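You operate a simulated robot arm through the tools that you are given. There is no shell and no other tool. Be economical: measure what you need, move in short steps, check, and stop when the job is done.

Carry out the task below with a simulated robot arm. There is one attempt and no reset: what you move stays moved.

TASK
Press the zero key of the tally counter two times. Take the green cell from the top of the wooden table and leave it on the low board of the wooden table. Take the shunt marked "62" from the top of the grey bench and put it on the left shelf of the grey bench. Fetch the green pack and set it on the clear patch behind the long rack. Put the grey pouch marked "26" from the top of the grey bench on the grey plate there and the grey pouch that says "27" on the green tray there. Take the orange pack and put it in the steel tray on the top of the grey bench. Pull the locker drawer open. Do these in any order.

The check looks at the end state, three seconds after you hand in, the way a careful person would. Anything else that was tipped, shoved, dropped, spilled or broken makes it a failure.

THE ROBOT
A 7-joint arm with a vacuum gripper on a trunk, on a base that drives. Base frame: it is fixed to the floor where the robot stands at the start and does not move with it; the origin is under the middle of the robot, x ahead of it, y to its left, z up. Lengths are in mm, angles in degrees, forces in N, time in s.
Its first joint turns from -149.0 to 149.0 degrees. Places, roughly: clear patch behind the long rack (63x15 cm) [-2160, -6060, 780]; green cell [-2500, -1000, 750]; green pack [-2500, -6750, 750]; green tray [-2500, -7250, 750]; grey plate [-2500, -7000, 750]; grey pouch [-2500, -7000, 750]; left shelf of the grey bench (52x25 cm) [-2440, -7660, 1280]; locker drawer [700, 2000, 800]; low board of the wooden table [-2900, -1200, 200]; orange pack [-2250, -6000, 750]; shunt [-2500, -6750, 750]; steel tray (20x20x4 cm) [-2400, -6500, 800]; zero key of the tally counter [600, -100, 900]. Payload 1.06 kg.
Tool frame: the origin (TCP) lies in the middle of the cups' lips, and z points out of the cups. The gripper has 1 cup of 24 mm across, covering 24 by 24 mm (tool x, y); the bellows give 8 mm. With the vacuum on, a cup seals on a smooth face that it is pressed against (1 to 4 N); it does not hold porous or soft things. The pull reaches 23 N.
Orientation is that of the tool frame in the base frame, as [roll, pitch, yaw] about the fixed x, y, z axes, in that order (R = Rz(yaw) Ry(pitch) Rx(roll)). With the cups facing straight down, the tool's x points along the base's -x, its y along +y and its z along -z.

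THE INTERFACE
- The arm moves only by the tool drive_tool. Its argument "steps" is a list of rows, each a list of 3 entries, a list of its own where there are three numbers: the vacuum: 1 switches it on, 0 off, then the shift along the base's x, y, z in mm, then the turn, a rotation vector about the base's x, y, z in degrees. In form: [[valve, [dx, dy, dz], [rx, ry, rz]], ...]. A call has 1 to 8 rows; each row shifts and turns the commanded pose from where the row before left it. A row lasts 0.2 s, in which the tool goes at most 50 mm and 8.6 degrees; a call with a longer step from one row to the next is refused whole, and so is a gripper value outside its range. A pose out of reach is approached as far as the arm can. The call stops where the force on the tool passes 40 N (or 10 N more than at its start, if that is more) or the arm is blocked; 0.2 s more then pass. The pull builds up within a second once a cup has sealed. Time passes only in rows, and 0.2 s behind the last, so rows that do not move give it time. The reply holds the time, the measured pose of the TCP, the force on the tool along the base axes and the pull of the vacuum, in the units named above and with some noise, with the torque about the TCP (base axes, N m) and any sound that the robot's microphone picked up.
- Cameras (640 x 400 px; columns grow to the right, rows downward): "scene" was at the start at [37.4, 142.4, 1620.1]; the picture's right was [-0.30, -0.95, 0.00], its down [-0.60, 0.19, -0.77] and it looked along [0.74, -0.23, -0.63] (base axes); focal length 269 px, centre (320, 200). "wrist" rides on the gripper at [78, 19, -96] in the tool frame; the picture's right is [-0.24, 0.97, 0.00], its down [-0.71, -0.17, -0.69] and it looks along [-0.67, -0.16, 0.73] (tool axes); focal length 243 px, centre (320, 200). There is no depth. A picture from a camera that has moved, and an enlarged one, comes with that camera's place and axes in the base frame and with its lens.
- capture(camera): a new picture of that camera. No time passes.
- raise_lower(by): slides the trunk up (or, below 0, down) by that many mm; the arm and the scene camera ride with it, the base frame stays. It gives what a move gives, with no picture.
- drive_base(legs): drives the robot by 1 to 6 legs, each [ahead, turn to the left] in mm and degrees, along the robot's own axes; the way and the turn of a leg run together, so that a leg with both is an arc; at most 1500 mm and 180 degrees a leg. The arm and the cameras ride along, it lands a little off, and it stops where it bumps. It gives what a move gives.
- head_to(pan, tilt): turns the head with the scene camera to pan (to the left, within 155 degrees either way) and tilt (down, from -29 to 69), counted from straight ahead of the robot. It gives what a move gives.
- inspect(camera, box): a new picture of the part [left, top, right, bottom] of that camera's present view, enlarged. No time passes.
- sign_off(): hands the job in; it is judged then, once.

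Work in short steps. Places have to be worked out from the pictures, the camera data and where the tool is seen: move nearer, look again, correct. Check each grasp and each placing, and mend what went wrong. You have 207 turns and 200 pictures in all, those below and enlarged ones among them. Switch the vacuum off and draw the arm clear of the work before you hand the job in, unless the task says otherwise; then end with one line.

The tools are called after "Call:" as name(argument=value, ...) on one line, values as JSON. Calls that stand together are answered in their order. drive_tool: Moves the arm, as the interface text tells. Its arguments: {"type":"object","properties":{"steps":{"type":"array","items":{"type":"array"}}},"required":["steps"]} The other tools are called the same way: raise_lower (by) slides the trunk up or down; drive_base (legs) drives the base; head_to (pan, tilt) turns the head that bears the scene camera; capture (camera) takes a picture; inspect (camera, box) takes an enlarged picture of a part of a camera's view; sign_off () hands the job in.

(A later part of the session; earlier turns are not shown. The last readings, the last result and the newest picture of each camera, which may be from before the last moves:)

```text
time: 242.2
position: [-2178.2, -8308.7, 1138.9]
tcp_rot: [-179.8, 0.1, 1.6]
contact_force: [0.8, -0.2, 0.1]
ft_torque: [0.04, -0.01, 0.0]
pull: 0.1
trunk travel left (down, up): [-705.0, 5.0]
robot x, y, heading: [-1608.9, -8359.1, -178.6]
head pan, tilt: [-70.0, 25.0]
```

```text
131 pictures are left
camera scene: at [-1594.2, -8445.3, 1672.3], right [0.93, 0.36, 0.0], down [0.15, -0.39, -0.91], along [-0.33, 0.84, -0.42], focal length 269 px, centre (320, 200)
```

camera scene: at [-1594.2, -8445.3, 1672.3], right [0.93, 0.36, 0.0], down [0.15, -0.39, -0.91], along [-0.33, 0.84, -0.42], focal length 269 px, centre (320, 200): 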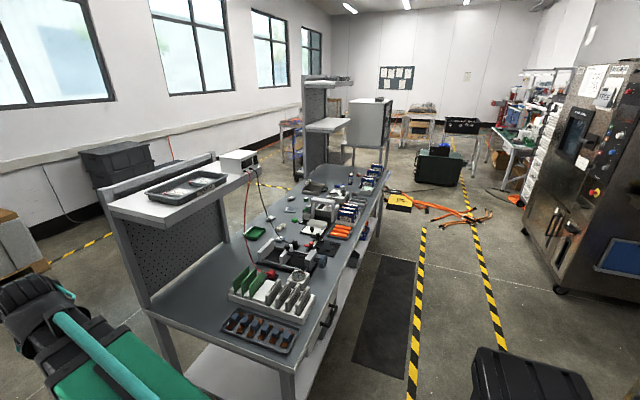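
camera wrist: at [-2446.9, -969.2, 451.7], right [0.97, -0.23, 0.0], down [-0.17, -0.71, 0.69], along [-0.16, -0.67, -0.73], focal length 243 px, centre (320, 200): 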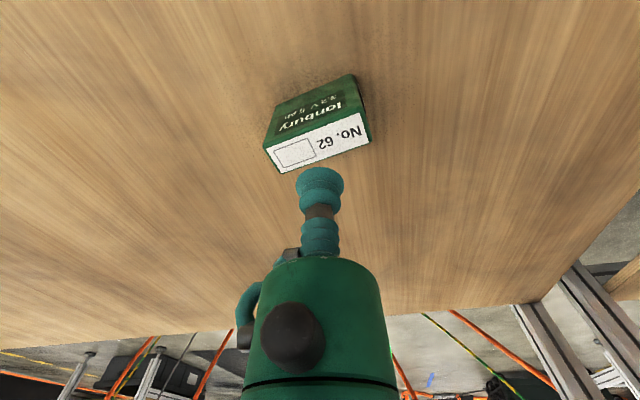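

Excellent view: bench front edge at x≈-1890. I'll turn north and drive along the bench's east side to look at the items.

Call:
drive_base(legs=[[0, -94.5], [1150, 0]])

Call:
head_to(pan=90, tilt=40)

Call:
capture(camera="scene")

Call:
head_to(pan=40, tilt=35)

Call:
capture(camera="scene")

```text
time: 252.0
position: [-1480.0, -6652.0, 1138.0]
tcp_rot: [-179.8, 0.1, -92.2]
contact_force: [0.8, 0.1, -0.5]
ft_torque: [-0.01, 0.02, 0.01]
pull: 0.1
trunk travel left (down, up): [-705.0, 5.0]
robot x, y, heading: [-1568.1, -7216.3, 87.9]
head pan, tilt: [-70.0, 25.0]
```

```text
time: 254.4
position: [-1481.7, -6653.2, 1138.1]
tcp_rot: [-179.8, 0.1, -92.2]
contact_force: [-0.7, -0.2, 0.2]
ft_torque: [-0.03, 0.03, 0.0]
pull: 0.1
trunk travel left (down, up): [-705.0, 5.0]
robot x, y, heading: [-1568.6, -7212.6, 87.4]
head pan, tilt: [90.0, 40.0]
```

```text
130 pictures are left
camera scene: at [-1825.0, -7251.5, 1649.0], right [0.04, 1.0, 0.0], down [0.64, -0.03, -0.77], along [-0.77, 0.03, -0.64], focal length 269 px, centre (320, 200)
```

scene: 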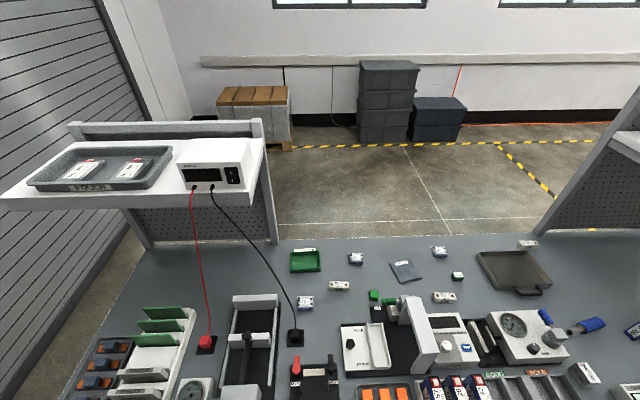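

```text
time: 255.6
position: [-1479.3, -6652.6, 1139.5]
tcp_rot: [-179.7, 0.1, -92.1]
contact_force: [0.7, -0.4, -0.2]
ft_torque: [-0.02, 0.0, -0.01]
pull: 0.1
trunk travel left (down, up): [-705.0, 5.0]
robot x, y, heading: [-1567.5, -7213.8, 87.8]
head pan, tilt: [40.0, 35.0]
```

```text
129 pictures are left
camera scene: at [-1793.9, -7185.4, 1656.5], right [0.79, 0.61, 0.0], down [0.35, -0.45, -0.82], along [-0.5, 0.65, -0.57], focal length 269 px, centre (320, 200)
```

scene: 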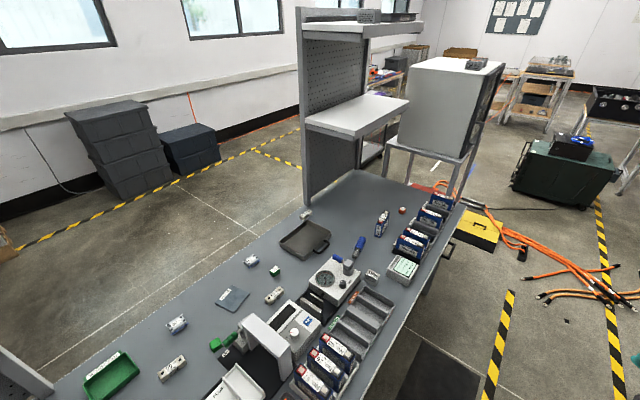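

Many small items. I'll enlarge sections of both views to identify them.

Call:
inspect(camera="scene", box=[200, 170, 480, 345])

Call:
head_to(pan=90, tilt=40)

Call:
inspect(camera="scene", box=[280, 220, 480, 345])

Call:
inspect(camera="scene", box=[440, 220, 640, 345])

Call:
inspect(camera="scene", box=[340, 290, 640, 400])

Call:
inspect(camera="scene", box=[0, 110, 300, 240])

```text
2.29 times, centred on (340, 258) of scene
camera zoom: at [-1793.9, -7185.4, 1656.5], right [0.79, 0.61, 0.0], down [0.35, -0.45, -0.82], along [-0.5, 0.65, -0.57], focal length 615 px, centre (274, 69)
```

zoom: 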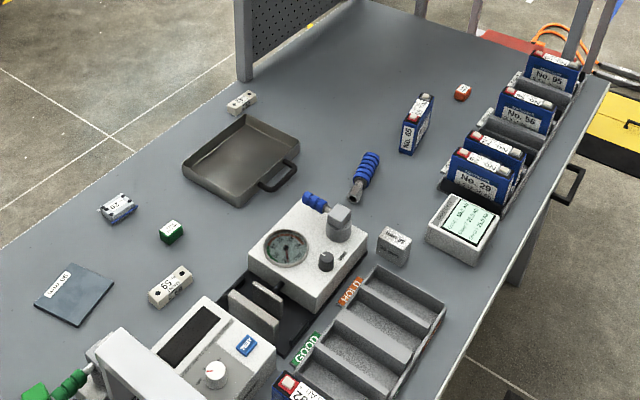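

```text
time: 256.8
position: [-1480.7, -6651.8, 1139.4]
tcp_rot: [-179.8, 0.1, -92.3]
contact_force: [-0.1, -0.4, -0.3]
ft_torque: [0.0, 0.0, 0.0]
pull: 0.0
trunk travel left (down, up): [-705.0, 5.0]
robot x, y, heading: [-1568.1, -7216.2, 87.6]
head pan, tilt: [90.0, 40.0]
```

```text
3.20 times, centred on (380, 282) of scene
camera zoom: at [-1825.0, -7251.5, 1649.0], right [0.04, 1.0, 0.0], down [0.64, -0.03, -0.77], along [-0.77, 0.03, -0.64], focal length 862 px, centre (128, -64)
```

zoom: 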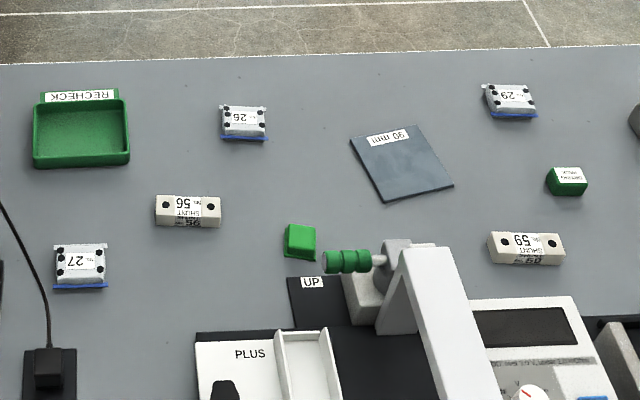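

```text
3.20 times, centred on (540, 282) of scene
camera zoom: at [-1825.0, -7251.5, 1649.0], right [0.04, 1.0, 0.0], down [0.64, -0.03, -0.77], along [-0.77, 0.03, -0.64], focal length 862 px, centre (-384, -64)
```

zoom: 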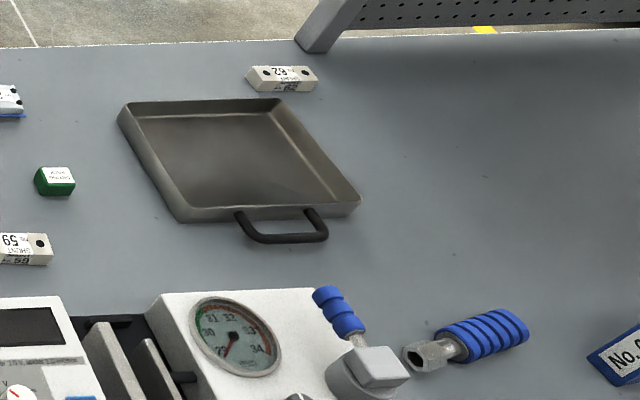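

```text
2.13 times, centred on (490, 345) of scene
camera zoom: at [-1825.0, -7251.5, 1649.0], right [0.04, 1.0, 0.0], down [0.64, -0.03, -0.77], along [-0.77, 0.03, -0.64], focal length 574 px, centre (-43, -109)
```

zoom: 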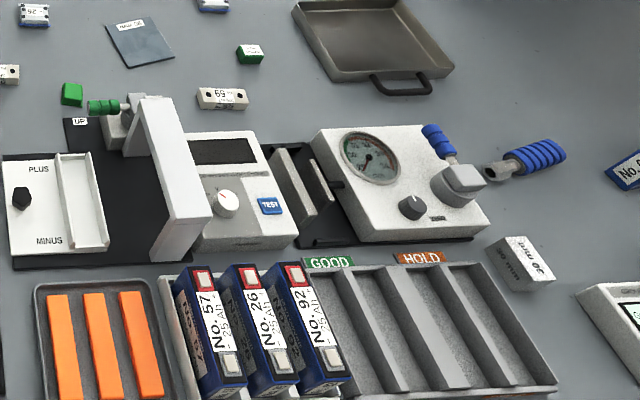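

```text
2.13 times, centred on (150, 175) of scene
camera zoom: at [-1825.0, -7251.5, 1649.0], right [0.04, 1.0, 0.0], down [0.64, -0.03, -0.77], along [-0.77, 0.03, -0.64], focal length 574 px, centre (683, 253)
```

zoom: 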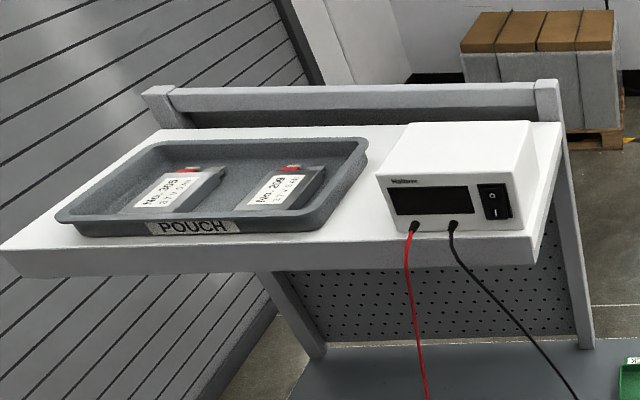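

I'll enlarge the ambiguous labels (shunts and pouches) more strongly.

Call:
inspect(camera="scene", box=[425, 238, 465, 263])

Call:
inspect(camera="scene", box=[508, 230, 548, 255])

Call:
inspect(camera="scene", box=[325, 245, 373, 275])

Call:
inspect(camera="scene", box=[285, 285, 325, 310])

```text
16.00 times, centred on (445, 250) of scene
camera zoom: at [-1825.0, -7251.5, 1649.0], right [0.04, 1.0, 0.0], down [0.64, -0.03, -0.77], along [-0.77, 0.03, -0.64], focal length 4308 px, centre (-1680, -608)
```

zoom: 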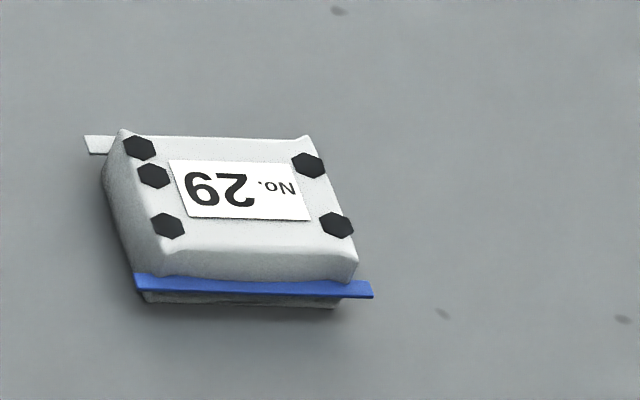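

```text
16.00 times, centred on (528, 242) of scene
camera zoom: at [-1825.0, -7251.5, 1649.0], right [0.04, 1.0, 0.0], down [0.64, -0.03, -0.77], along [-0.77, 0.03, -0.64], focal length 4308 px, centre (-3008, -480)
```

zoom: 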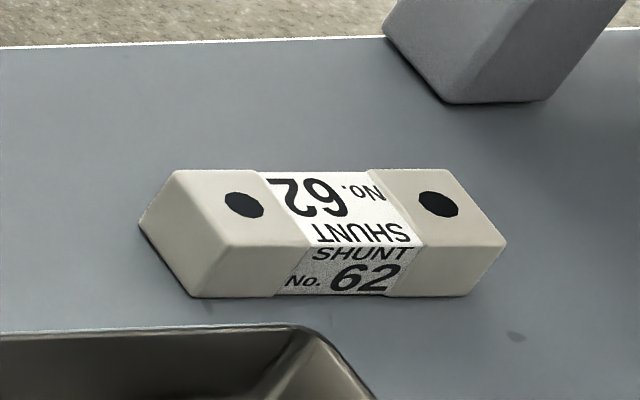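

```text
13.33 times, centred on (349, 260) of scene
camera zoom: at [-1825.0, -7251.5, 1649.0], right [0.04, 1.0, 0.0], down [0.64, -0.03, -0.77], along [-0.77, 0.03, -0.64], focal length 3590 px, centre (-67, -600)
```

zoom: 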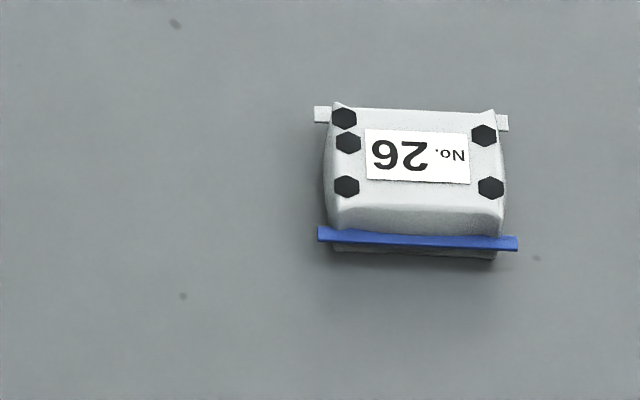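

```text
16.00 times, centred on (305, 298) of scene
camera zoom: at [-1825.0, -7251.5, 1649.0], right [0.04, 1.0, 0.0], down [0.64, -0.03, -0.77], along [-0.77, 0.03, -0.64], focal length 4308 px, centre (560, -1360)
```

zoom: 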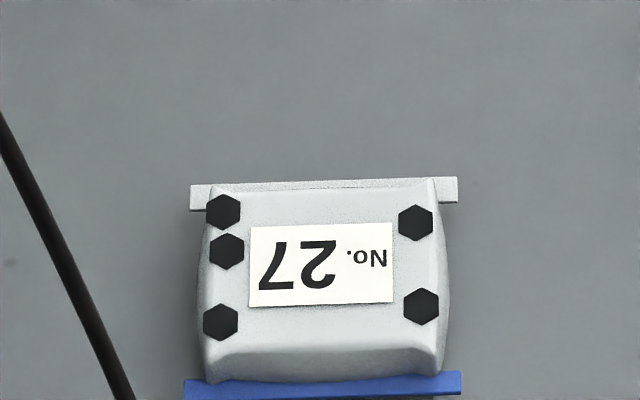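

Labels are clear: shunt 62 is at ≈(-2526,-6366) behind the steel tray; pouch 26 ≈(-2485,-7084); pouch 27 ≈(-2305,-7285). I'll drive to y≈-6400, slightly off the bench, and turn to face it.

Call:
drive_base(legs=[[0, -8], [830, 0], [0, 100]])

Call:
head_to(pan=0, tilt=40)

Call:
capture(camera="scene")

```text
time: 266.1
position: [-1988.2, -6329.6, 1139.7]
tcp_rot: [-179.7, 0.1, 1.2]
contact_force: [0.0, -0.5, -0.5]
ft_torque: [0.0, 0.02, 0.0]
pull: 0.1
trunk travel left (down, up): [-705.0, 5.0]
robot x, y, heading: [-1423.4, -6379.2, -178.7]
head pan, tilt: [90.0, 40.0]
```

```text
time: 267.8
position: [-1988.2, -6329.5, 1138.7]
tcp_rot: [-179.8, 0.1, 1.3]
contact_force: [-0.3, -0.6, 0.6]
ft_torque: [-0.02, 0.0, 0.0]
pull: 0.1
trunk travel left (down, up): [-705.0, 5.0]
robot x, y, heading: [-1421.7, -6382.9, -179.0]
head pan, tilt: [0.0, 40.0]
```

```text
119 pictures are left
camera scene: at [-1455.9, -6557.2, 1649.0], right [-0.02, 1.0, 0.0], down [0.64, 0.01, -0.77], along [-0.77, -0.02, -0.64], focal length 269 px, centre (320, 200)
```

scene: 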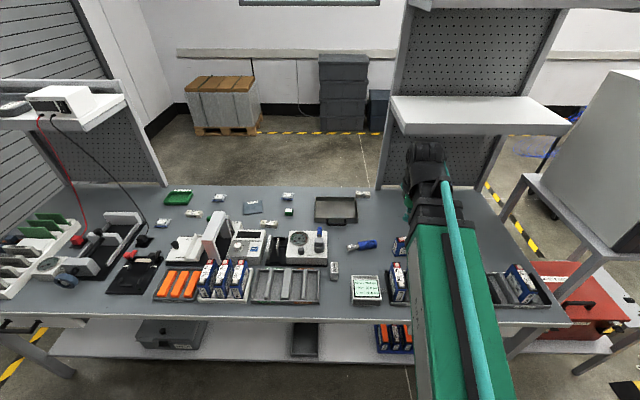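

I'll move 130 mm nearer, then approach with the wrist camera over the shunt area.

Call:
drive_base(legs=[[130, 0]])

Call:
inspect(camera="scene", box=[300, 140, 600, 330])

Call:
capture(camera="wrist")

```text
time: 269.1
position: [-2117.7, -6332.6, 1138.4]
tcp_rot: [-179.7, 0.1, 1.4]
contact_force: [-0.5, -1.5, 0.1]
ft_torque: [0.02, 0.01, -0.01]
pull: 0.0
trunk travel left (down, up): [-705.0, 5.0]
robot x, y, heading: [-1549.8, -6385.4, -178.7]
head pan, tilt: [0.0, 40.0]
```

```text
2.11 times, centred on (450, 235) of scene
camera zoom: at [-1586.5, -6559.8, 1648.9], right [-0.02, 1.0, 0.0], down [0.64, 0.01, -0.77], along [-0.77, -0.02, -0.64], focal length 567 px, centre (46, 126)
```

zoom: 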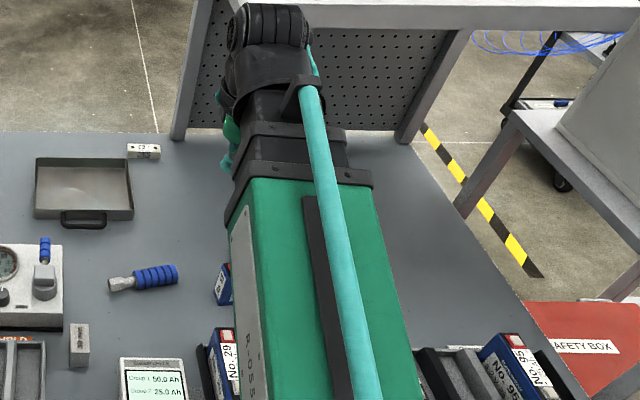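

```text
117 pictures are left
camera wrist: at [-2039.5, -6350.8, 1234.2], right [-0.21, -0.98, 0.0], down [-0.71, 0.15, 0.69], along [-0.67, 0.15, -0.73], focal length 243 px, centre (320, 200)
```

wrist: 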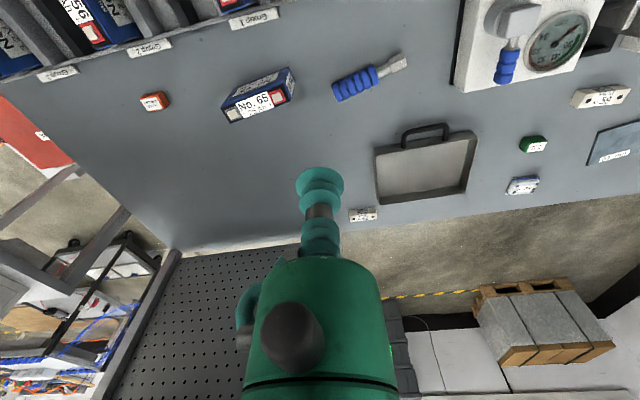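

From both views the orange pack is at about (-2143,-6020), top z≈800. I'll move above it and descend partway.

Call:
drive_tool(steps=[[0, [-3, 45, -20], [0, 0, 0]], [0, [-3, 45, -20], [0, 0, 0]], [0, [-3, 45, -20], [0, 0, 0]], [0, [-3, 45, -20], [0, 0, 0]], [0, [-3, 45, -20], [0, 0, 0]], [0, [-3, 45, -20], [0, 0, 0]], [0, [-3, 43, -20], [0, 0, 0]]])

Call:
capture(camera="wrist")

```text
time: 270.7
position: [-2142.7, -6018.8, 999.7]
tcp_rot: [-179.9, 0.1, 1.4]
contact_force: [0.2, -0.4, -0.1]
ft_torque: [0.01, -0.02, -0.03]
pull: 0.0
trunk travel left (down, up): [-705.0, 5.0]
robot x, y, heading: [-1549.9, -6387.4, -178.8]
head pan, tilt: [0.0, 40.0]
```

```text
116 pictures are left
camera wrist: at [-2063.6, -6036.9, 1095.6], right [-0.21, -0.98, 0.0], down [-0.71, 0.15, 0.69], along [-0.67, 0.15, -0.73], focal length 243 px, centre (320, 200)
```

wrist: 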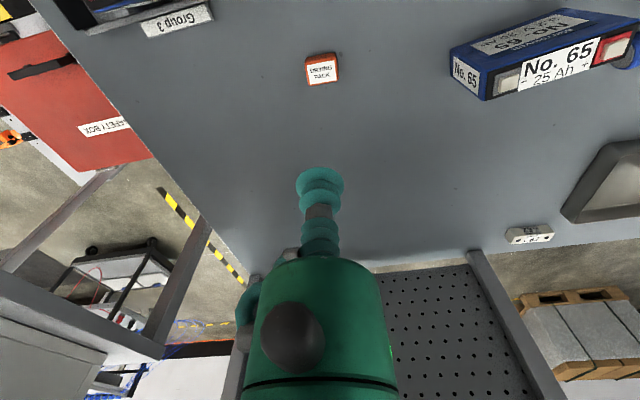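

Triangulation: pack top at (-2144,-6020,793). I'll descend to z≈835 and check.

Call:
drive_tool(steps=[[1, [-1, -1, -45], [0, 0, 0]], [1, [0, 0, -45], [0, 0, 0]], [1, [0, 0, -45], [0, 0, 0]], [1, [0, 0, -30], [0, 0, 0]]])

Call:
capture(camera="wrist")

```text
time: 271.7
position: [-2141.9, -6021.1, 832.4]
tcp_rot: [-179.7, 0.1, 1.5]
contact_force: [-0.3, 0.3, -0.1]
ft_torque: [-0.02, 0.02, 0.0]
pull: 0.1
trunk travel left (down, up): [-705.0, 5.0]
robot x, y, heading: [-1549.1, -6386.5, -178.6]
head pan, tilt: [0.0, 40.0]
```

```text
115 pictures are left
camera wrist: at [-2062.9, -6038.3, 928.1], right [-0.21, -0.98, 0.0], down [-0.71, 0.15, 0.69], along [-0.67, 0.15, -0.73], focal length 243 px, centre (320, 200)
```

wrist: 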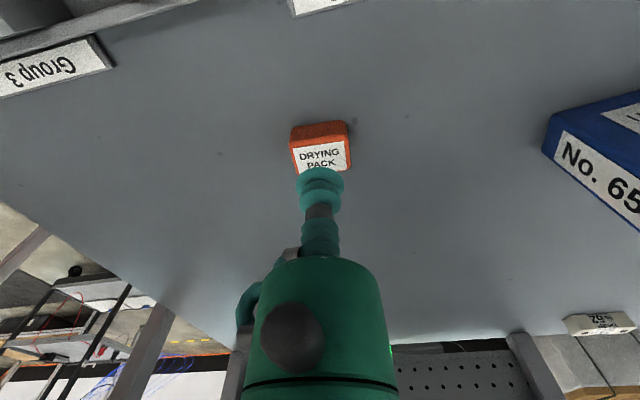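

Pack is just under; I'll shift -4 mm in x and lower with vacuum on until contact.

Call:
drive_tool(steps=[[1, [-4, 1, -20], [0, 0, 0]], [1, [0, 0, -10], [0, 0, 0]], [1, [0, 0, -4], [0, 0, 0]], [1, [0, 0, -3], [0, 0, 0]], [1, [0, 0, 0], [0, 0, 0]]])

Call:
inspect(camera="wrist", box=[240, 100, 400, 220])

```text
time: 272.9
position: [-2142.6, -6019.8, 797.4]
tcp_rot: [-179.7, 0.2, 1.3]
contact_force: [-5.5, 4.4, 18.2]
ft_torque: [-0.05, -0.02, -0.03]
pull: 23.4
trunk travel left (down, up): [-705.0, 5.0]
robot x, y, heading: [-1550.6, -6384.6, -179.0]
head pan, tilt: [0.0, 40.0]
```

```text
3.33 times, centred on (320, 160) of wrist
camera zoom: at [-2064.2, -6037.8, 892.6], right [-0.21, -0.98, 0.0], down [-0.71, 0.15, 0.69], along [-0.67, 0.15, -0.73], focal length 809 px, centre (320, 333)
```

zoom: 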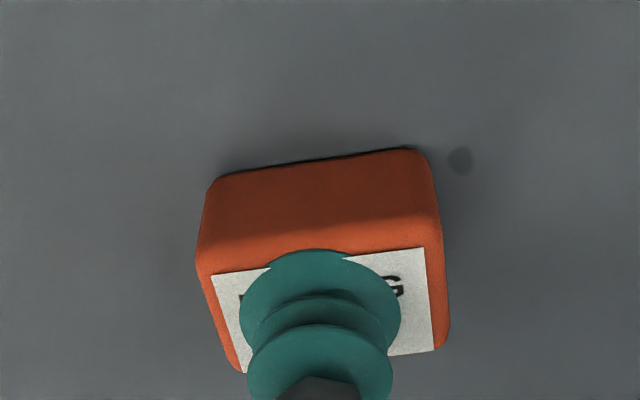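

Sealed on the orange pack. I'll lift and move it over towards the steel tray.

Call:
drive_tool(steps=[[1, [0, 0, 5], [0, 0, 0]], [1, [0, 0, 20], [0, 0, 0]], [1, [0, 0, 45], [0, 0, 0]], [1, [0, 0, 45], [0, 0, 0]], [1, [0, -30, 30], [0, 0, 0]], [1, [0, -48, 0], [0, 0, 0]], [1, [0, -48, 0], [0, 0, 0]], [1, [0, -48, 0], [0, 0, 0]]])

Call:
drive_tool(steps=[[1, [0, -48, 0], [0, 0, 0]], [1, [0, -48, 0], [0, 0, 0]], [1, [0, -48, 0], [0, 0, 0]], [1, [-10, -45, 0], [0, 0, 0]], [1, [-20, -45, 0], [0, 0, 0]], [1, [-40, -28, 0], [0, 0, 0]], [1, [-48, 0, 0], [0, 0, 0]], [1, [-40, 0, 0], [0, 0, 0]]])

Call:
capture(camera="wrist")

Call:
capture(camera="scene")

```text
time: 274.7
position: [-2142.0, -6195.2, 943.5]
tcp_rot: [-179.7, 0.1, 1.4]
contact_force: [0.1, 0.5, -0.3]
ft_torque: [0.02, 0.03, 0.02]
pull: 22.9
trunk travel left (down, up): [-705.0, 5.0]
robot x, y, heading: [-1552.5, -6387.0, -178.9]
head pan, tilt: [0.0, 40.0]
```

```text
time: 276.5
position: [-2301.1, -6458.2, 939.4]
tcp_rot: [-179.9, 0.0, 1.3]
contact_force: [-0.5, -0.3, -0.1]
ft_torque: [0.02, 0.03, 0.01]
pull: 22.3
trunk travel left (down, up): [-705.0, 5.0]
robot x, y, heading: [-1549.6, -6384.3, -179.0]
head pan, tilt: [0.0, 40.0]
```

```text
113 pictures are left
camera wrist: at [-2223.1, -6476.1, 1035.3], right [-0.21, -0.98, 0.0], down [-0.71, 0.15, 0.69], along [-0.67, 0.15, -0.73], focal length 243 px, centre (320, 200)
```

wrist: 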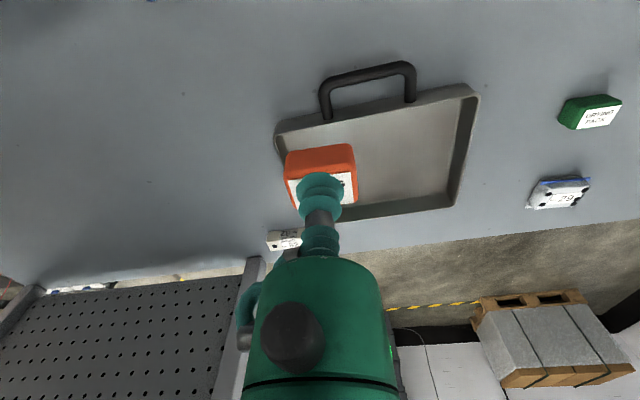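

```text
112 pictures are left
camera scene: at [-1585.4, -6559.8, 1649.0], right [-0.02, 1.0, 0.0], down [0.64, 0.01, -0.77], along [-0.77, -0.02, -0.64], focal length 269 px, centre (320, 200)
```

scene: 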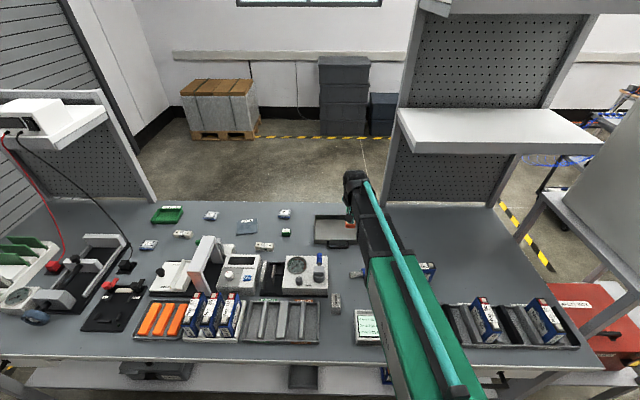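

Steel tray centre is about (-2393,-6510). I'll move over it, then lower.

Call:
drive_tool(steps=[[1, [-30, -18, 0], [0, 0, 0]], [1, [-30, -18, 0], [0, 0, 0]], [1, [-30, -15, -30], [0, 0, 0]], [1, [0, 0, -40], [0, 0, 0]]])

Call:
capture(camera="wrist")

```text
time: 277.5
position: [-2392.1, -6506.3, 871.5]
tcp_rot: [-179.7, 0.1, 1.3]
contact_force: [0.2, -0.2, 0.5]
ft_torque: [0.01, 0.04, -0.01]
pull: 22.9
trunk travel left (down, up): [-705.0, 5.0]
robot x, y, heading: [-1548.4, -6391.9, -178.7]
head pan, tilt: [0.0, 40.0]
```

```text
111 pictures are left
camera wrist: at [-2314.2, -6525.0, 967.6], right [-0.21, -0.98, 0.0], down [-0.71, 0.15, 0.69], along [-0.67, 0.15, -0.73], focal length 243 px, centre (320, 200)
```

wrist: 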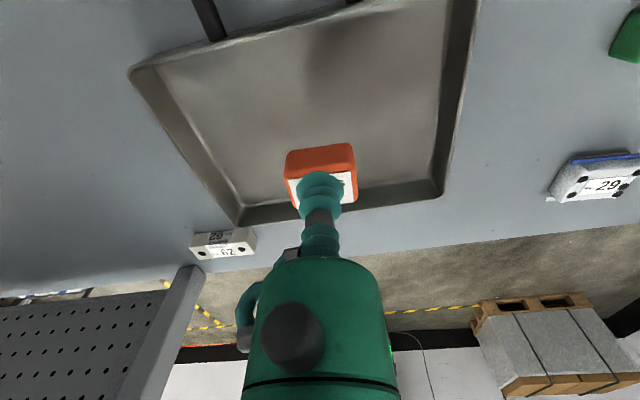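

The point below the pack falls mid-tray. I'll lower in small steps.

Call:
drive_tool(steps=[[1, [0, 0, -30], [0, 0, 0]], [1, [0, 0, -15], [0, 0, 0]], [1, [0, 0, -6], [0, 0, 0]], [1, [0, 0, -5], [0, 0, 0]]])

```text
time: 278.5
position: [-2392.2, -6505.8, 815.7]
tcp_rot: [-179.7, 0.1, 1.5]
contact_force: [-0.1, -0.6, -0.9]
ft_torque: [0.02, -0.02, 0.0]
pull: 22.9
trunk travel left (down, up): [-705.0, 5.0]
robot x, y, heading: [-1545.8, -6386.7, -178.7]
head pan, tilt: [0.0, 40.0]
```

Call:
drive_tool(steps=[[1, [0, 0, -4], [0, 0, 0]], [1, [0, 0, -3], [0, 0, 0]]])

```text
time: 279.1
position: [-2391.8, -6506.3, 809.1]
tcp_rot: [-179.9, 0.2, 1.4]
contact_force: [0.1, -1.0, 0.2]
ft_torque: [-0.01, -0.01, -0.01]
pull: 22.5
trunk travel left (down, up): [-705.0, 5.0]
robot x, y, heading: [-1549.8, -6386.4, -178.8]
head pan, tilt: [0.0, 40.0]
```

Call:
drive_tool(steps=[[1, [0, 0, -3], [0, 0, 0]], [1, [0, 0, -3], [0, 0, 0]]])

```text
time: 279.7
position: [-2391.0, -6508.0, 803.6]
tcp_rot: [-179.8, 0.2, 1.4]
contact_force: [-0.9, -1.0, 8.1]
ft_torque: [-0.02, -0.02, -0.02]
pull: 22.5
trunk travel left (down, up): [-705.0, 5.0]
robot x, y, heading: [-1550.9, -6385.1, -178.8]
head pan, tilt: [0.0, 40.0]
```

Contact with the tray floor. Release and lift.

Call:
drive_tool(steps=[[0, [0, 0, 1], [0, 0, 0]], [0, [0, 0, 0], [0, 0, 0]], [0, [0, 0, 0], [0, 0, 0]], [0, [0, 0, 0], [0, 0, 0]], [0, [0, 0, 5], [0, 0, 0]], [0, [0, 0, 30], [0, 0, 0]], [0, [0, 0, 45], [0, 0, 0]]])

Call:
capture(camera="wrist")

```text
time: 281.3
position: [-2390.1, -6508.0, 887.3]
tcp_rot: [-179.9, 0.2, 1.5]
contact_force: [0.0, 0.8, -0.2]
ft_torque: [0.0, 0.0, 0.0]
pull: 0.1
trunk travel left (down, up): [-705.0, 5.0]
robot x, y, heading: [-1551.5, -6387.8, -178.9]
head pan, tilt: [0.0, 40.0]
```

```text
110 pictures are left
camera wrist: at [-2311.2, -6525.6, 983.0], right [-0.21, -0.98, 0.0], down [-0.71, 0.15, 0.69], along [-0.67, 0.15, -0.73], focal length 243 px, centre (320, 200)
```

wrist: 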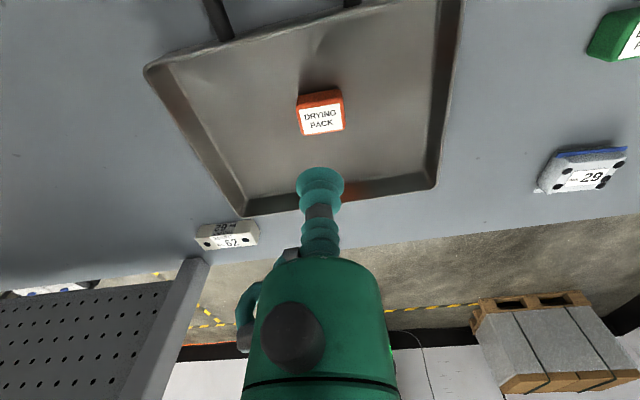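

Orange pack is in the tray. Next the green pack near (-2380,-6712).

Call:
drive_tool(steps=[[0, [2, -40, 10], [0, 0, 0]], [0, [2, -40, 0], [0, 0, 0]], [0, [2, -40, 0], [0, 0, 0]], [0, [2, -40, 0], [0, 0, 0]], [0, [2, -44, 0], [0, 0, 0]]])

Call:
capture(camera="wrist")

```text
time: 282.5
position: [-2381.4, -6710.6, 892.5]
tcp_rot: [-179.8, 0.1, 1.3]
contact_force: [-0.9, 0.2, 1.1]
ft_torque: [-0.02, -0.02, 0.02]
pull: 0.0
trunk travel left (down, up): [-705.0, 5.0]
robot x, y, heading: [-1549.3, -6381.7, -178.9]
head pan, tilt: [0.0, 40.0]
```

```text
109 pictures are left
camera wrist: at [-2302.2, -6728.8, 988.8], right [-0.21, -0.98, 0.0], down [-0.71, 0.15, 0.69], along [-0.67, 0.15, -0.73], focal length 243 px, centre (320, 200)
```

wrist: 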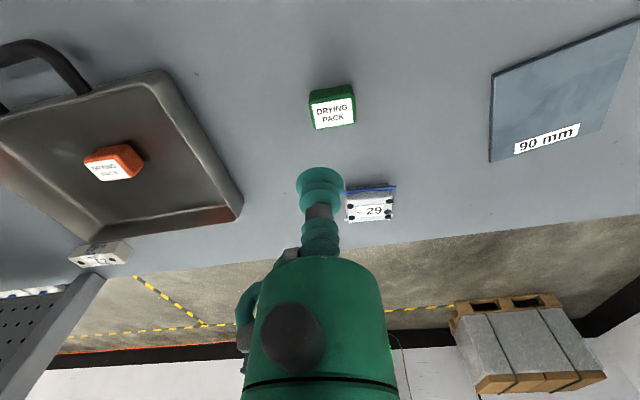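

Green pack top is at ≈(-2386,-6719). Shift and lower to 835 to check.

Call:
drive_tool(steps=[[1, [-5, -9, -30], [0, 0, 0]], [1, [0, 0, -30], [0, 0, 0]]])

Call:
capture(camera="wrist")

```text
time: 283.1
position: [-2387.2, -6720.0, 833.8]
tcp_rot: [-179.8, 0.2, 1.2]
contact_force: [-0.6, -0.5, 0.3]
ft_torque: [0.03, -0.03, -0.02]
pull: 0.0
trunk travel left (down, up): [-705.0, 5.0]
robot x, y, heading: [-1548.8, -6385.7, -179.1]
head pan, tilt: [0.0, 40.0]
```

```text
108 pictures are left
camera wrist: at [-2308.2, -6737.5, 929.6], right [-0.21, -0.98, 0.0], down [-0.71, 0.15, 0.69], along [-0.67, 0.15, -0.73], focal length 243 px, centre (320, 200)
```

wrist: 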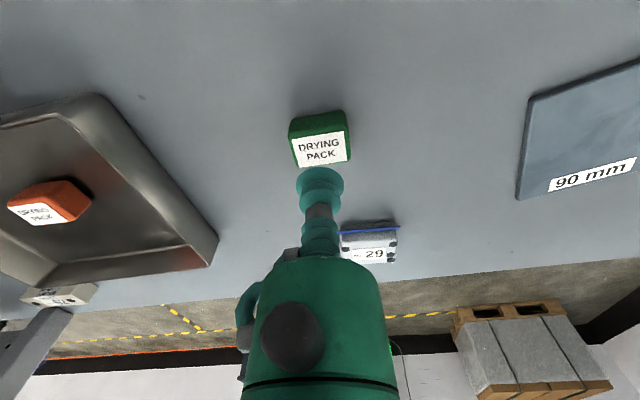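

Well aligned (≈(-2385,-6720)). Lower to contact.

Call:
drive_tool(steps=[[1, [1.5, 0, -20], [0, 0, 0]], [1, [0, 0, -8], [0, 0, 0]], [1, [0, 0, -4], [0, 0, 0]], [1, [0, 0, -3], [0, 0, 0]], [1, [0, 0, 0], [0, 0, 0]]])

```text
time: 284.3
position: [-2385.5, -6719.7, 800.2]
tcp_rot: [-180.0, 0.4, 1.3]
contact_force: [-5.6, 0.2, 16.8]
ft_torque: [0.0, -0.03, 0.0]
pull: 22.8
trunk travel left (down, up): [-705.0, 5.0]
robot x, y, heading: [-1553.8, -6383.6, -178.7]
head pan, tilt: [0.0, 40.0]
```

Sealed. Lift and carry towards the patch behind the long rack, staying clear of the right shelf.

Call:
drive_tool(steps=[[1, [0, 0, 5], [0, 0, 0]], [1, [0, 0, 25], [0, 0, 0]], [1, [0, 0, 45], [0, 0, 0]], [1, [0, 0, 45], [0, 0, 0]], [1, [0, 0, 45], [0, 0, 0]], [1, [22, 42, 20], [0, 0, 0]], [1, [22, 43, 0], [0, 0, 0]], [1, [22, 43, 0], [0, 0, 0]]])

Call:
drive_tool(steps=[[1, [22, 43, 0], [0, 0, 0]], [1, [22, 43, 0], [0, 0, 0]], [1, [22, 43, 0], [0, 0, 0]], [1, [11, 45, 0], [0, 0, 0]], [1, [11, 45, 0], [0, 0, 0]], [1, [11, 45, 0], [0, 0, 0]], [1, [11, 45, 0], [0, 0, 0]], [1, [11, 45, 0], [0, 0, 0]]])

Call:
drive_tool(steps=[[1, [11, 45, 0], [0, 0, 0]], [1, [11, 45, 0], [0, 0, 0]], [1, [11, 45, 0], [0, 0, 0]]])

Call:
capture(camera="wrist")

Call:
capture(camera="scene")

```text
refused: row 6 steps farther than a row can; nothing moved
```

```text
time: 286.1
position: [-2262.2, -6366.6, 800.6]
tcp_rot: [-179.7, 0.2, 1.4]
contact_force: [-0.5, 0.1, -0.4]
ft_torque: [0.02, 0.0, 0.0]
pull: 22.3
trunk travel left (down, up): [-705.0, 5.0]
robot x, y, heading: [-1548.9, -6392.6, -179.1]
head pan, tilt: [0.0, 40.0]
```

```text
time: 286.9
position: [-2229.1, -6230.1, 799.1]
tcp_rot: [-179.7, 0.0, 1.3]
contact_force: [0.1, -0.1, -1.0]
ft_torque: [-0.02, 0.03, 0.0]
pull: 23.1
trunk travel left (down, up): [-705.0, 5.0]
robot x, y, heading: [-1547.7, -6389.4, -178.5]
head pan, tilt: [0.0, 40.0]
```

```text
107 pictures are left
camera wrist: at [-2150.9, -6248.6, 894.8], right [-0.21, -0.98, 0.0], down [-0.71, 0.15, 0.69], along [-0.67, 0.15, -0.73], focal length 243 px, centre (320, 200)
```

wrist: 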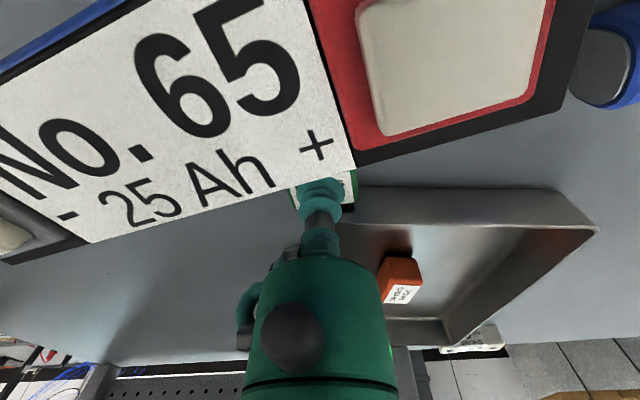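

```text
106 pictures are left
camera scene: at [-1584.7, -6559.5, 1649.0], right [-0.02, 1.0, 0.0], down [0.64, 0.01, -0.77], along [-0.77, -0.02, -0.64], focal length 269 px, centre (320, 200)
```

scene: 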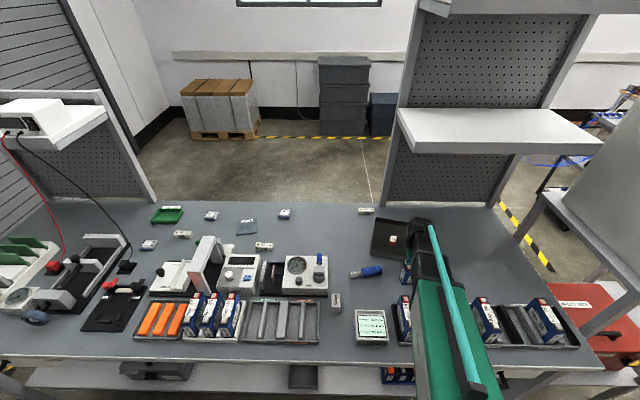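

The first call was refused for an over-long row, and the calls queued after it then ran at bench height and pushed the steel tray. I must stop queueing dependent moves. First I lift the green pack straight up, then I'll put the tray back.

Call:
drive_tool(steps=[[1, [0, 0, 10], [0, 0, 0]], [1, [0, 0, 30], [0, 0, 0]], [1, [0, 0, 45], [0, 0, 0]], [1, [0, 0, 45], [0, 0, 0]], [1, [0, 0, 45], [0, 0, 0]], [1, [0, 0, 25], [0, 0, 0]]])

Call:
capture(camera="wrist")

Call:
inspect(camera="scene", box=[300, 140, 600, 330])

```text
time: 288.3
position: [-2232.3, -6231.0, 997.8]
tcp_rot: [-179.7, 0.1, 1.3]
contact_force: [0.2, 0.7, -0.3]
ft_torque: [-0.01, 0.01, 0.0]
pull: 22.8
trunk travel left (down, up): [-705.0, 5.0]
robot x, y, heading: [-1547.6, -6386.5, -178.9]
head pan, tilt: [0.0, 40.0]
```

```text
105 pictures are left
camera wrist: at [-2153.1, -6249.2, 1094.0], right [-0.21, -0.98, 0.0], down [-0.71, 0.15, 0.69], along [-0.67, 0.15, -0.73], focal length 243 px, centre (320, 200)
```

wrist: 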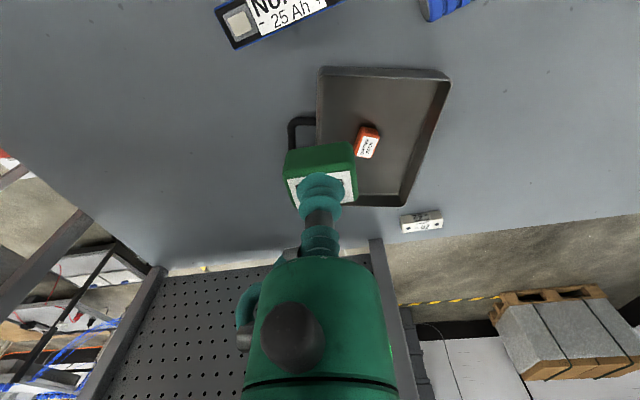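

```text
2.11 times, centred on (450, 235) of scene
camera zoom: at [-1584.7, -6559.8, 1649.0], right [-0.02, 1.0, 0.0], down [0.64, 0.01, -0.77], along [-0.77, -0.02, -0.64], focal length 567 px, centre (46, 126)
```

zoom: 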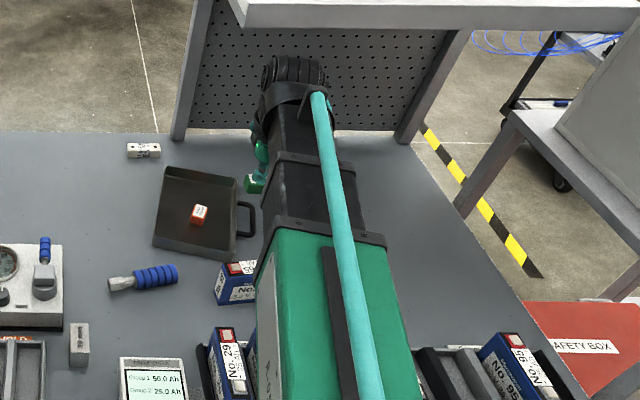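

The tray shifted about +230 mm in y and turned roughly 80°, with the orange pack still in it. First set the green pack on the clear patch.

Call:
drive_tool(steps=[[1, [18, 42, 0], [0, 0, 0]], [1, [18, 42, 0], [0, 0, 0]], [1, [18, 42, 0], [0, 0, 0]], [1, [18, 42, 0], [0, 0, 0]], [1, [4, 22, -40], [0, 0, 0]]])

Call:
capture(camera="wrist")

```text
time: 289.5
position: [-2153.1, -6039.8, 958.6]
tcp_rot: [-179.8, 0.1, 1.4]
contact_force: [0.8, -0.1, -0.2]
ft_torque: [0.01, -0.01, 0.0]
pull: 22.6
trunk travel left (down, up): [-705.0, 5.0]
robot x, y, heading: [-1549.2, -6383.2, -178.8]
head pan, tilt: [0.0, 40.0]
```

```text
103 pictures are left
camera wrist: at [-2074.9, -6059.6, 1056.0], right [-0.21, -0.98, 0.0], down [-0.71, 0.15, 0.69], along [-0.67, 0.15, -0.73], focal length 243 px, centre (320, 200)
```

wrist: 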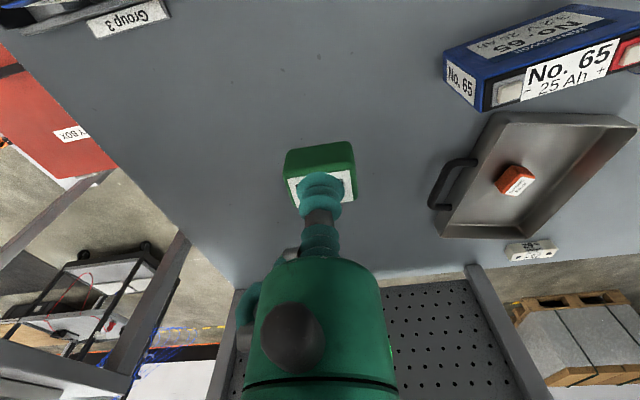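

Below is clear bench between rack and cell 65. Lower to the surface (contact expected ≈800).

Call:
drive_tool(steps=[[1, [-3, -8, -45], [0, 0, 0]], [1, [0, 0, -45], [0, 0, 0]], [1, [0, 0, -35], [0, 0, 0]], [1, [0, 0, -20], [0, 0, 0]], [1, [0, 0, -6], [0, 0, 0]], [1, [0, 0, -4], [0, 0, 0]]])

```text
time: 290.9
position: [-2155.6, -6049.0, 803.6]
tcp_rot: [-179.8, 0.1, 1.5]
contact_force: [0.0, 0.1, 0.6]
ft_torque: [0.01, 0.01, 0.0]
pull: 22.9
trunk travel left (down, up): [-705.0, 5.0]
robot x, y, heading: [-1547.7, -6389.6, -178.6]
head pan, tilt: [0.0, 40.0]
```

Call:
drive_tool(steps=[[1, [0, 0, -3], [0, 0, 0]], [1, [0, 0, -3], [0, 0, 0]]])

```text
time: 291.5
position: [-2156.7, -6048.3, 799.1]
tcp_rot: [-179.7, 0.3, 1.3]
contact_force: [-1.8, 1.7, 17.8]
ft_torque: [0.02, -0.02, 0.01]
pull: 23.2
trunk travel left (down, up): [-705.0, 5.0]
robot x, y, heading: [-1551.9, -6388.0, -178.5]
head pan, tilt: [0.0, 40.0]
```

Landed. Release and lift.

Call:
drive_tool(steps=[[0, [0, 0, 2], [0, 0, 0]], [0, [0, 0, 0], [0, 0, 0]], [0, [0, 0, 0], [0, 0, 0]], [0, [0, 0, 0], [0, 0, 0]], [0, [0, 0, 5], [0, 0, 0]], [0, [0, 0, 30], [0, 0, 0]], [0, [0, 0, 45], [0, 0, 0]], [0, [0, 0, 45], [0, 0, 0]]])

Call:
capture(camera="wrist")

```text
time: 293.3
position: [-2158.6, -6047.1, 924.1]
tcp_rot: [-179.8, 0.1, 1.3]
contact_force: [-0.1, 0.1, -0.5]
ft_torque: [0.0, 0.03, 0.03]
pull: 0.1
trunk travel left (down, up): [-705.0, 5.0]
robot x, y, heading: [-1547.9, -6387.5, -178.8]
head pan, tilt: [0.0, 40.0]
```

```text
102 pictures are left
camera wrist: at [-2079.9, -6065.3, 1019.6], right [-0.21, -0.98, 0.0], down [-0.71, 0.15, 0.69], along [-0.67, 0.15, -0.73], focal length 243 px, centre (320, 200)
```

wrist: 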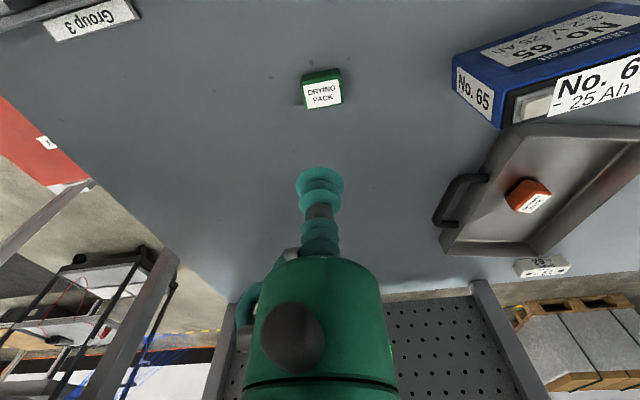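

Green pack is placed. Now I'll get a good view of the displaced tray with the wrist camera (staying below the shelf).

Call:
drive_tool(steps=[[0, [-5, -45, 0], [0, 0, 0]], [0, [-15, -45, 0], [0, 0, 0]], [0, [-20, -45, 0], [0, 0, 0]], [0, [-20, -45, 0], [0, 0, 0]], [0, [-20, -45, 0], [0, 0, 0]], [0, [-12, -18, 0], [0, 0, 0]]])

Call:
capture(camera="wrist")

Call:
inspect(camera="scene", box=[300, 180, 460, 300])

```text
time: 294.7
position: [-2248.3, -6292.5, 924.5]
tcp_rot: [-179.7, 0.1, 1.3]
contact_force: [0.4, -0.2, -0.3]
ft_torque: [-0.01, 0.0, -0.02]
pull: 0.0
trunk travel left (down, up): [-705.0, 5.0]
robot x, y, heading: [-1550.7, -6385.1, -178.7]
head pan, tilt: [0.0, 40.0]
```

```text
101 pictures are left
camera wrist: at [-2170.4, -6310.0, 1020.4], right [-0.21, -0.98, 0.0], down [-0.71, 0.15, 0.69], along [-0.67, 0.15, -0.73], focal length 243 px, centre (320, 200)
```

wrist: 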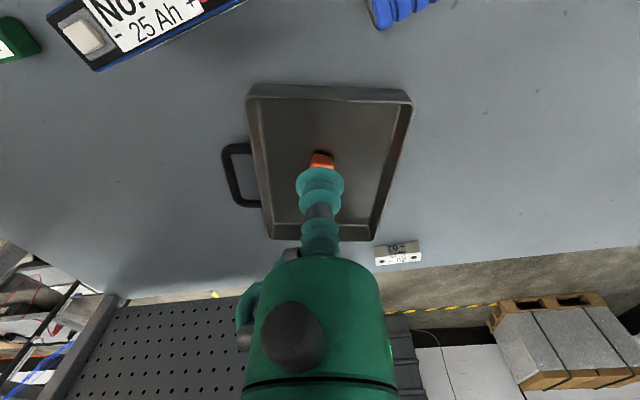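

```text
3.33 times, centred on (380, 240) of scene
camera zoom: at [-1585.0, -6559.9, 1649.0], right [-0.02, 1.0, 0.0], down [0.64, 0.01, -0.77], along [-0.77, -0.02, -0.64], focal length 897 px, centre (120, 67)
```

zoom: 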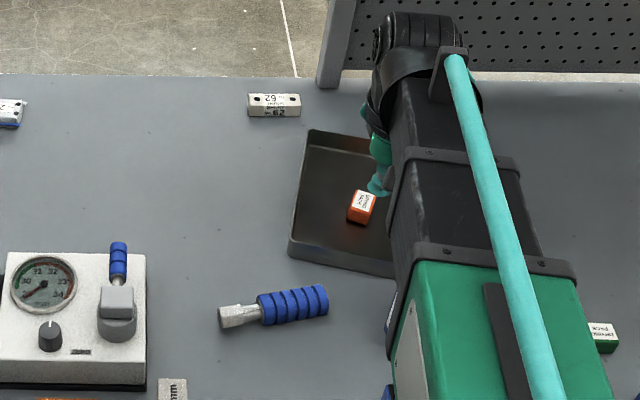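

The tray centre is now ≈(-2330,-6278), turned +75° from its original pose (centre ≈(-2391,-6502)). I'll suck onto its floor east of the pack at ≈(-2284,-6291) and slide it back while turning -75°.

Call:
drive_tool(steps=[[1, [-36, 1, -40], [0, 0, 0]], [1, [0, 0, -40], [0, 0, 0]]])

Call:
capture(camera="wrist")

```text
refused: row 1 steps farther than a row can; nothing moved
```

```text
99 pictures are left
camera wrist: at [-2170.4, -6310.0, 1020.4], right [-0.21, -0.98, 0.0], down [-0.71, 0.15, 0.69], along [-0.67, 0.15, -0.73], focal length 243 px, centre (320, 200)
```

wrist: 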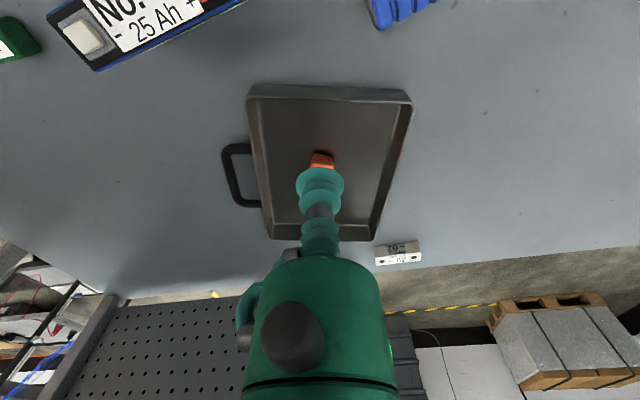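

Row too long (3D norm over 50). Resend with shorter rows.

Call:
drive_tool(steps=[[1, [-36, 1, -25], [0, 0, 0]], [1, [0, 0, -45], [0, 0, 0]]])

Call:
capture(camera="wrist")

```text
time: 295.3
position: [-2282.9, -6290.0, 857.3]
tcp_rot: [-179.8, 0.1, 1.3]
contact_force: [-0.2, 0.1, 0.1]
ft_torque: [0.02, 0.0, 0.02]
pull: 0.0
trunk travel left (down, up): [-705.0, 5.0]
robot x, y, heading: [-1549.4, -6387.3, -178.9]
head pan, tilt: [0.0, 40.0]
```

```text
98 pictures are left
camera wrist: at [-2204.6, -6308.4, 952.3], right [-0.21, -0.98, 0.0], down [-0.71, 0.15, 0.69], along [-0.67, 0.15, -0.73], focal length 243 px, centre (320, 200)
```

wrist: 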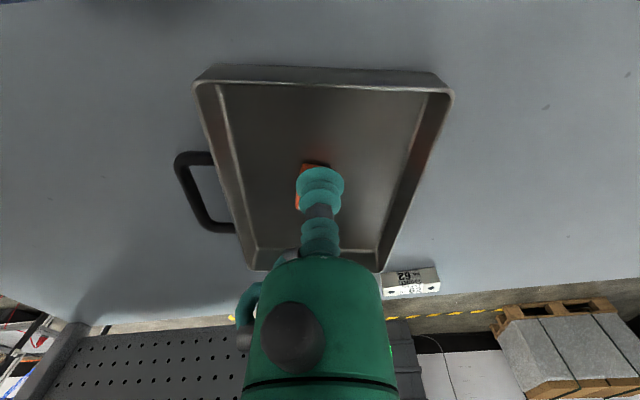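

The spot below the cup is clear floor between wall and pack. Descend to the tray floor (≈780).

Call:
drive_tool(steps=[[1, [0, 0, -40], [0, 0, 0]], [1, [0, 0, -22], [0, 0, 0]], [1, [0, 0, -6], [0, 0, 0]], [1, [0, 0, -4], [0, 0, 0]], [1, [0, 0, -3], [0, 0, 0]]])

```text
time: 296.5
position: [-2285.2, -6290.9, 782.0]
tcp_rot: [-179.8, 0.2, 1.4]
contact_force: [-4.6, -1.7, 17.4]
ft_torque: [-0.02, -0.13, -0.05]
pull: 23.0
trunk travel left (down, up): [-705.0, 5.0]
robot x, y, heading: [-1549.5, -6384.6, -179.0]
head pan, tilt: [0.0, 40.0]
```

Sealed to the tray floor. I'll ease the press and begin sliding/turning, a few rows first.

Call:
drive_tool(steps=[[1, [0, 0, 2], [0, 0, 0]], [1, [-5, -13, 0], [0, 0, -4]], [1, [-8, -20, 0], [0, 0, -6]], [1, [-8, -20, 0], [0, 0, -6]]])

Call:
inspect(camera="scene", box=[300, 180, 460, 300])

```text
time: 297.5
position: [-2307.9, -6344.0, 782.1]
tcp_rot: [-179.8, 0.1, -14.6]
contact_force: [-0.2, -0.3, -0.1]
ft_torque: [-0.04, -0.05, 0.06]
pull: 23.0
trunk travel left (down, up): [-705.0, 5.0]
robot x, y, heading: [-1543.8, -6385.7, -179.0]
head pan, tilt: [0.0, 40.0]
```

```text
3.33 times, centred on (380, 240) of scene
camera zoom: at [-1585.1, -6560.0, 1648.9], right [-0.02, 1.0, 0.0], down [0.64, 0.01, -0.77], along [-0.77, -0.02, -0.64], focal length 897 px, centre (120, 67)
```

zoom: 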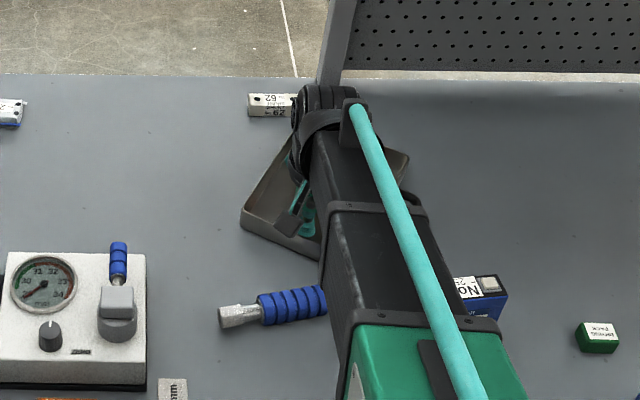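

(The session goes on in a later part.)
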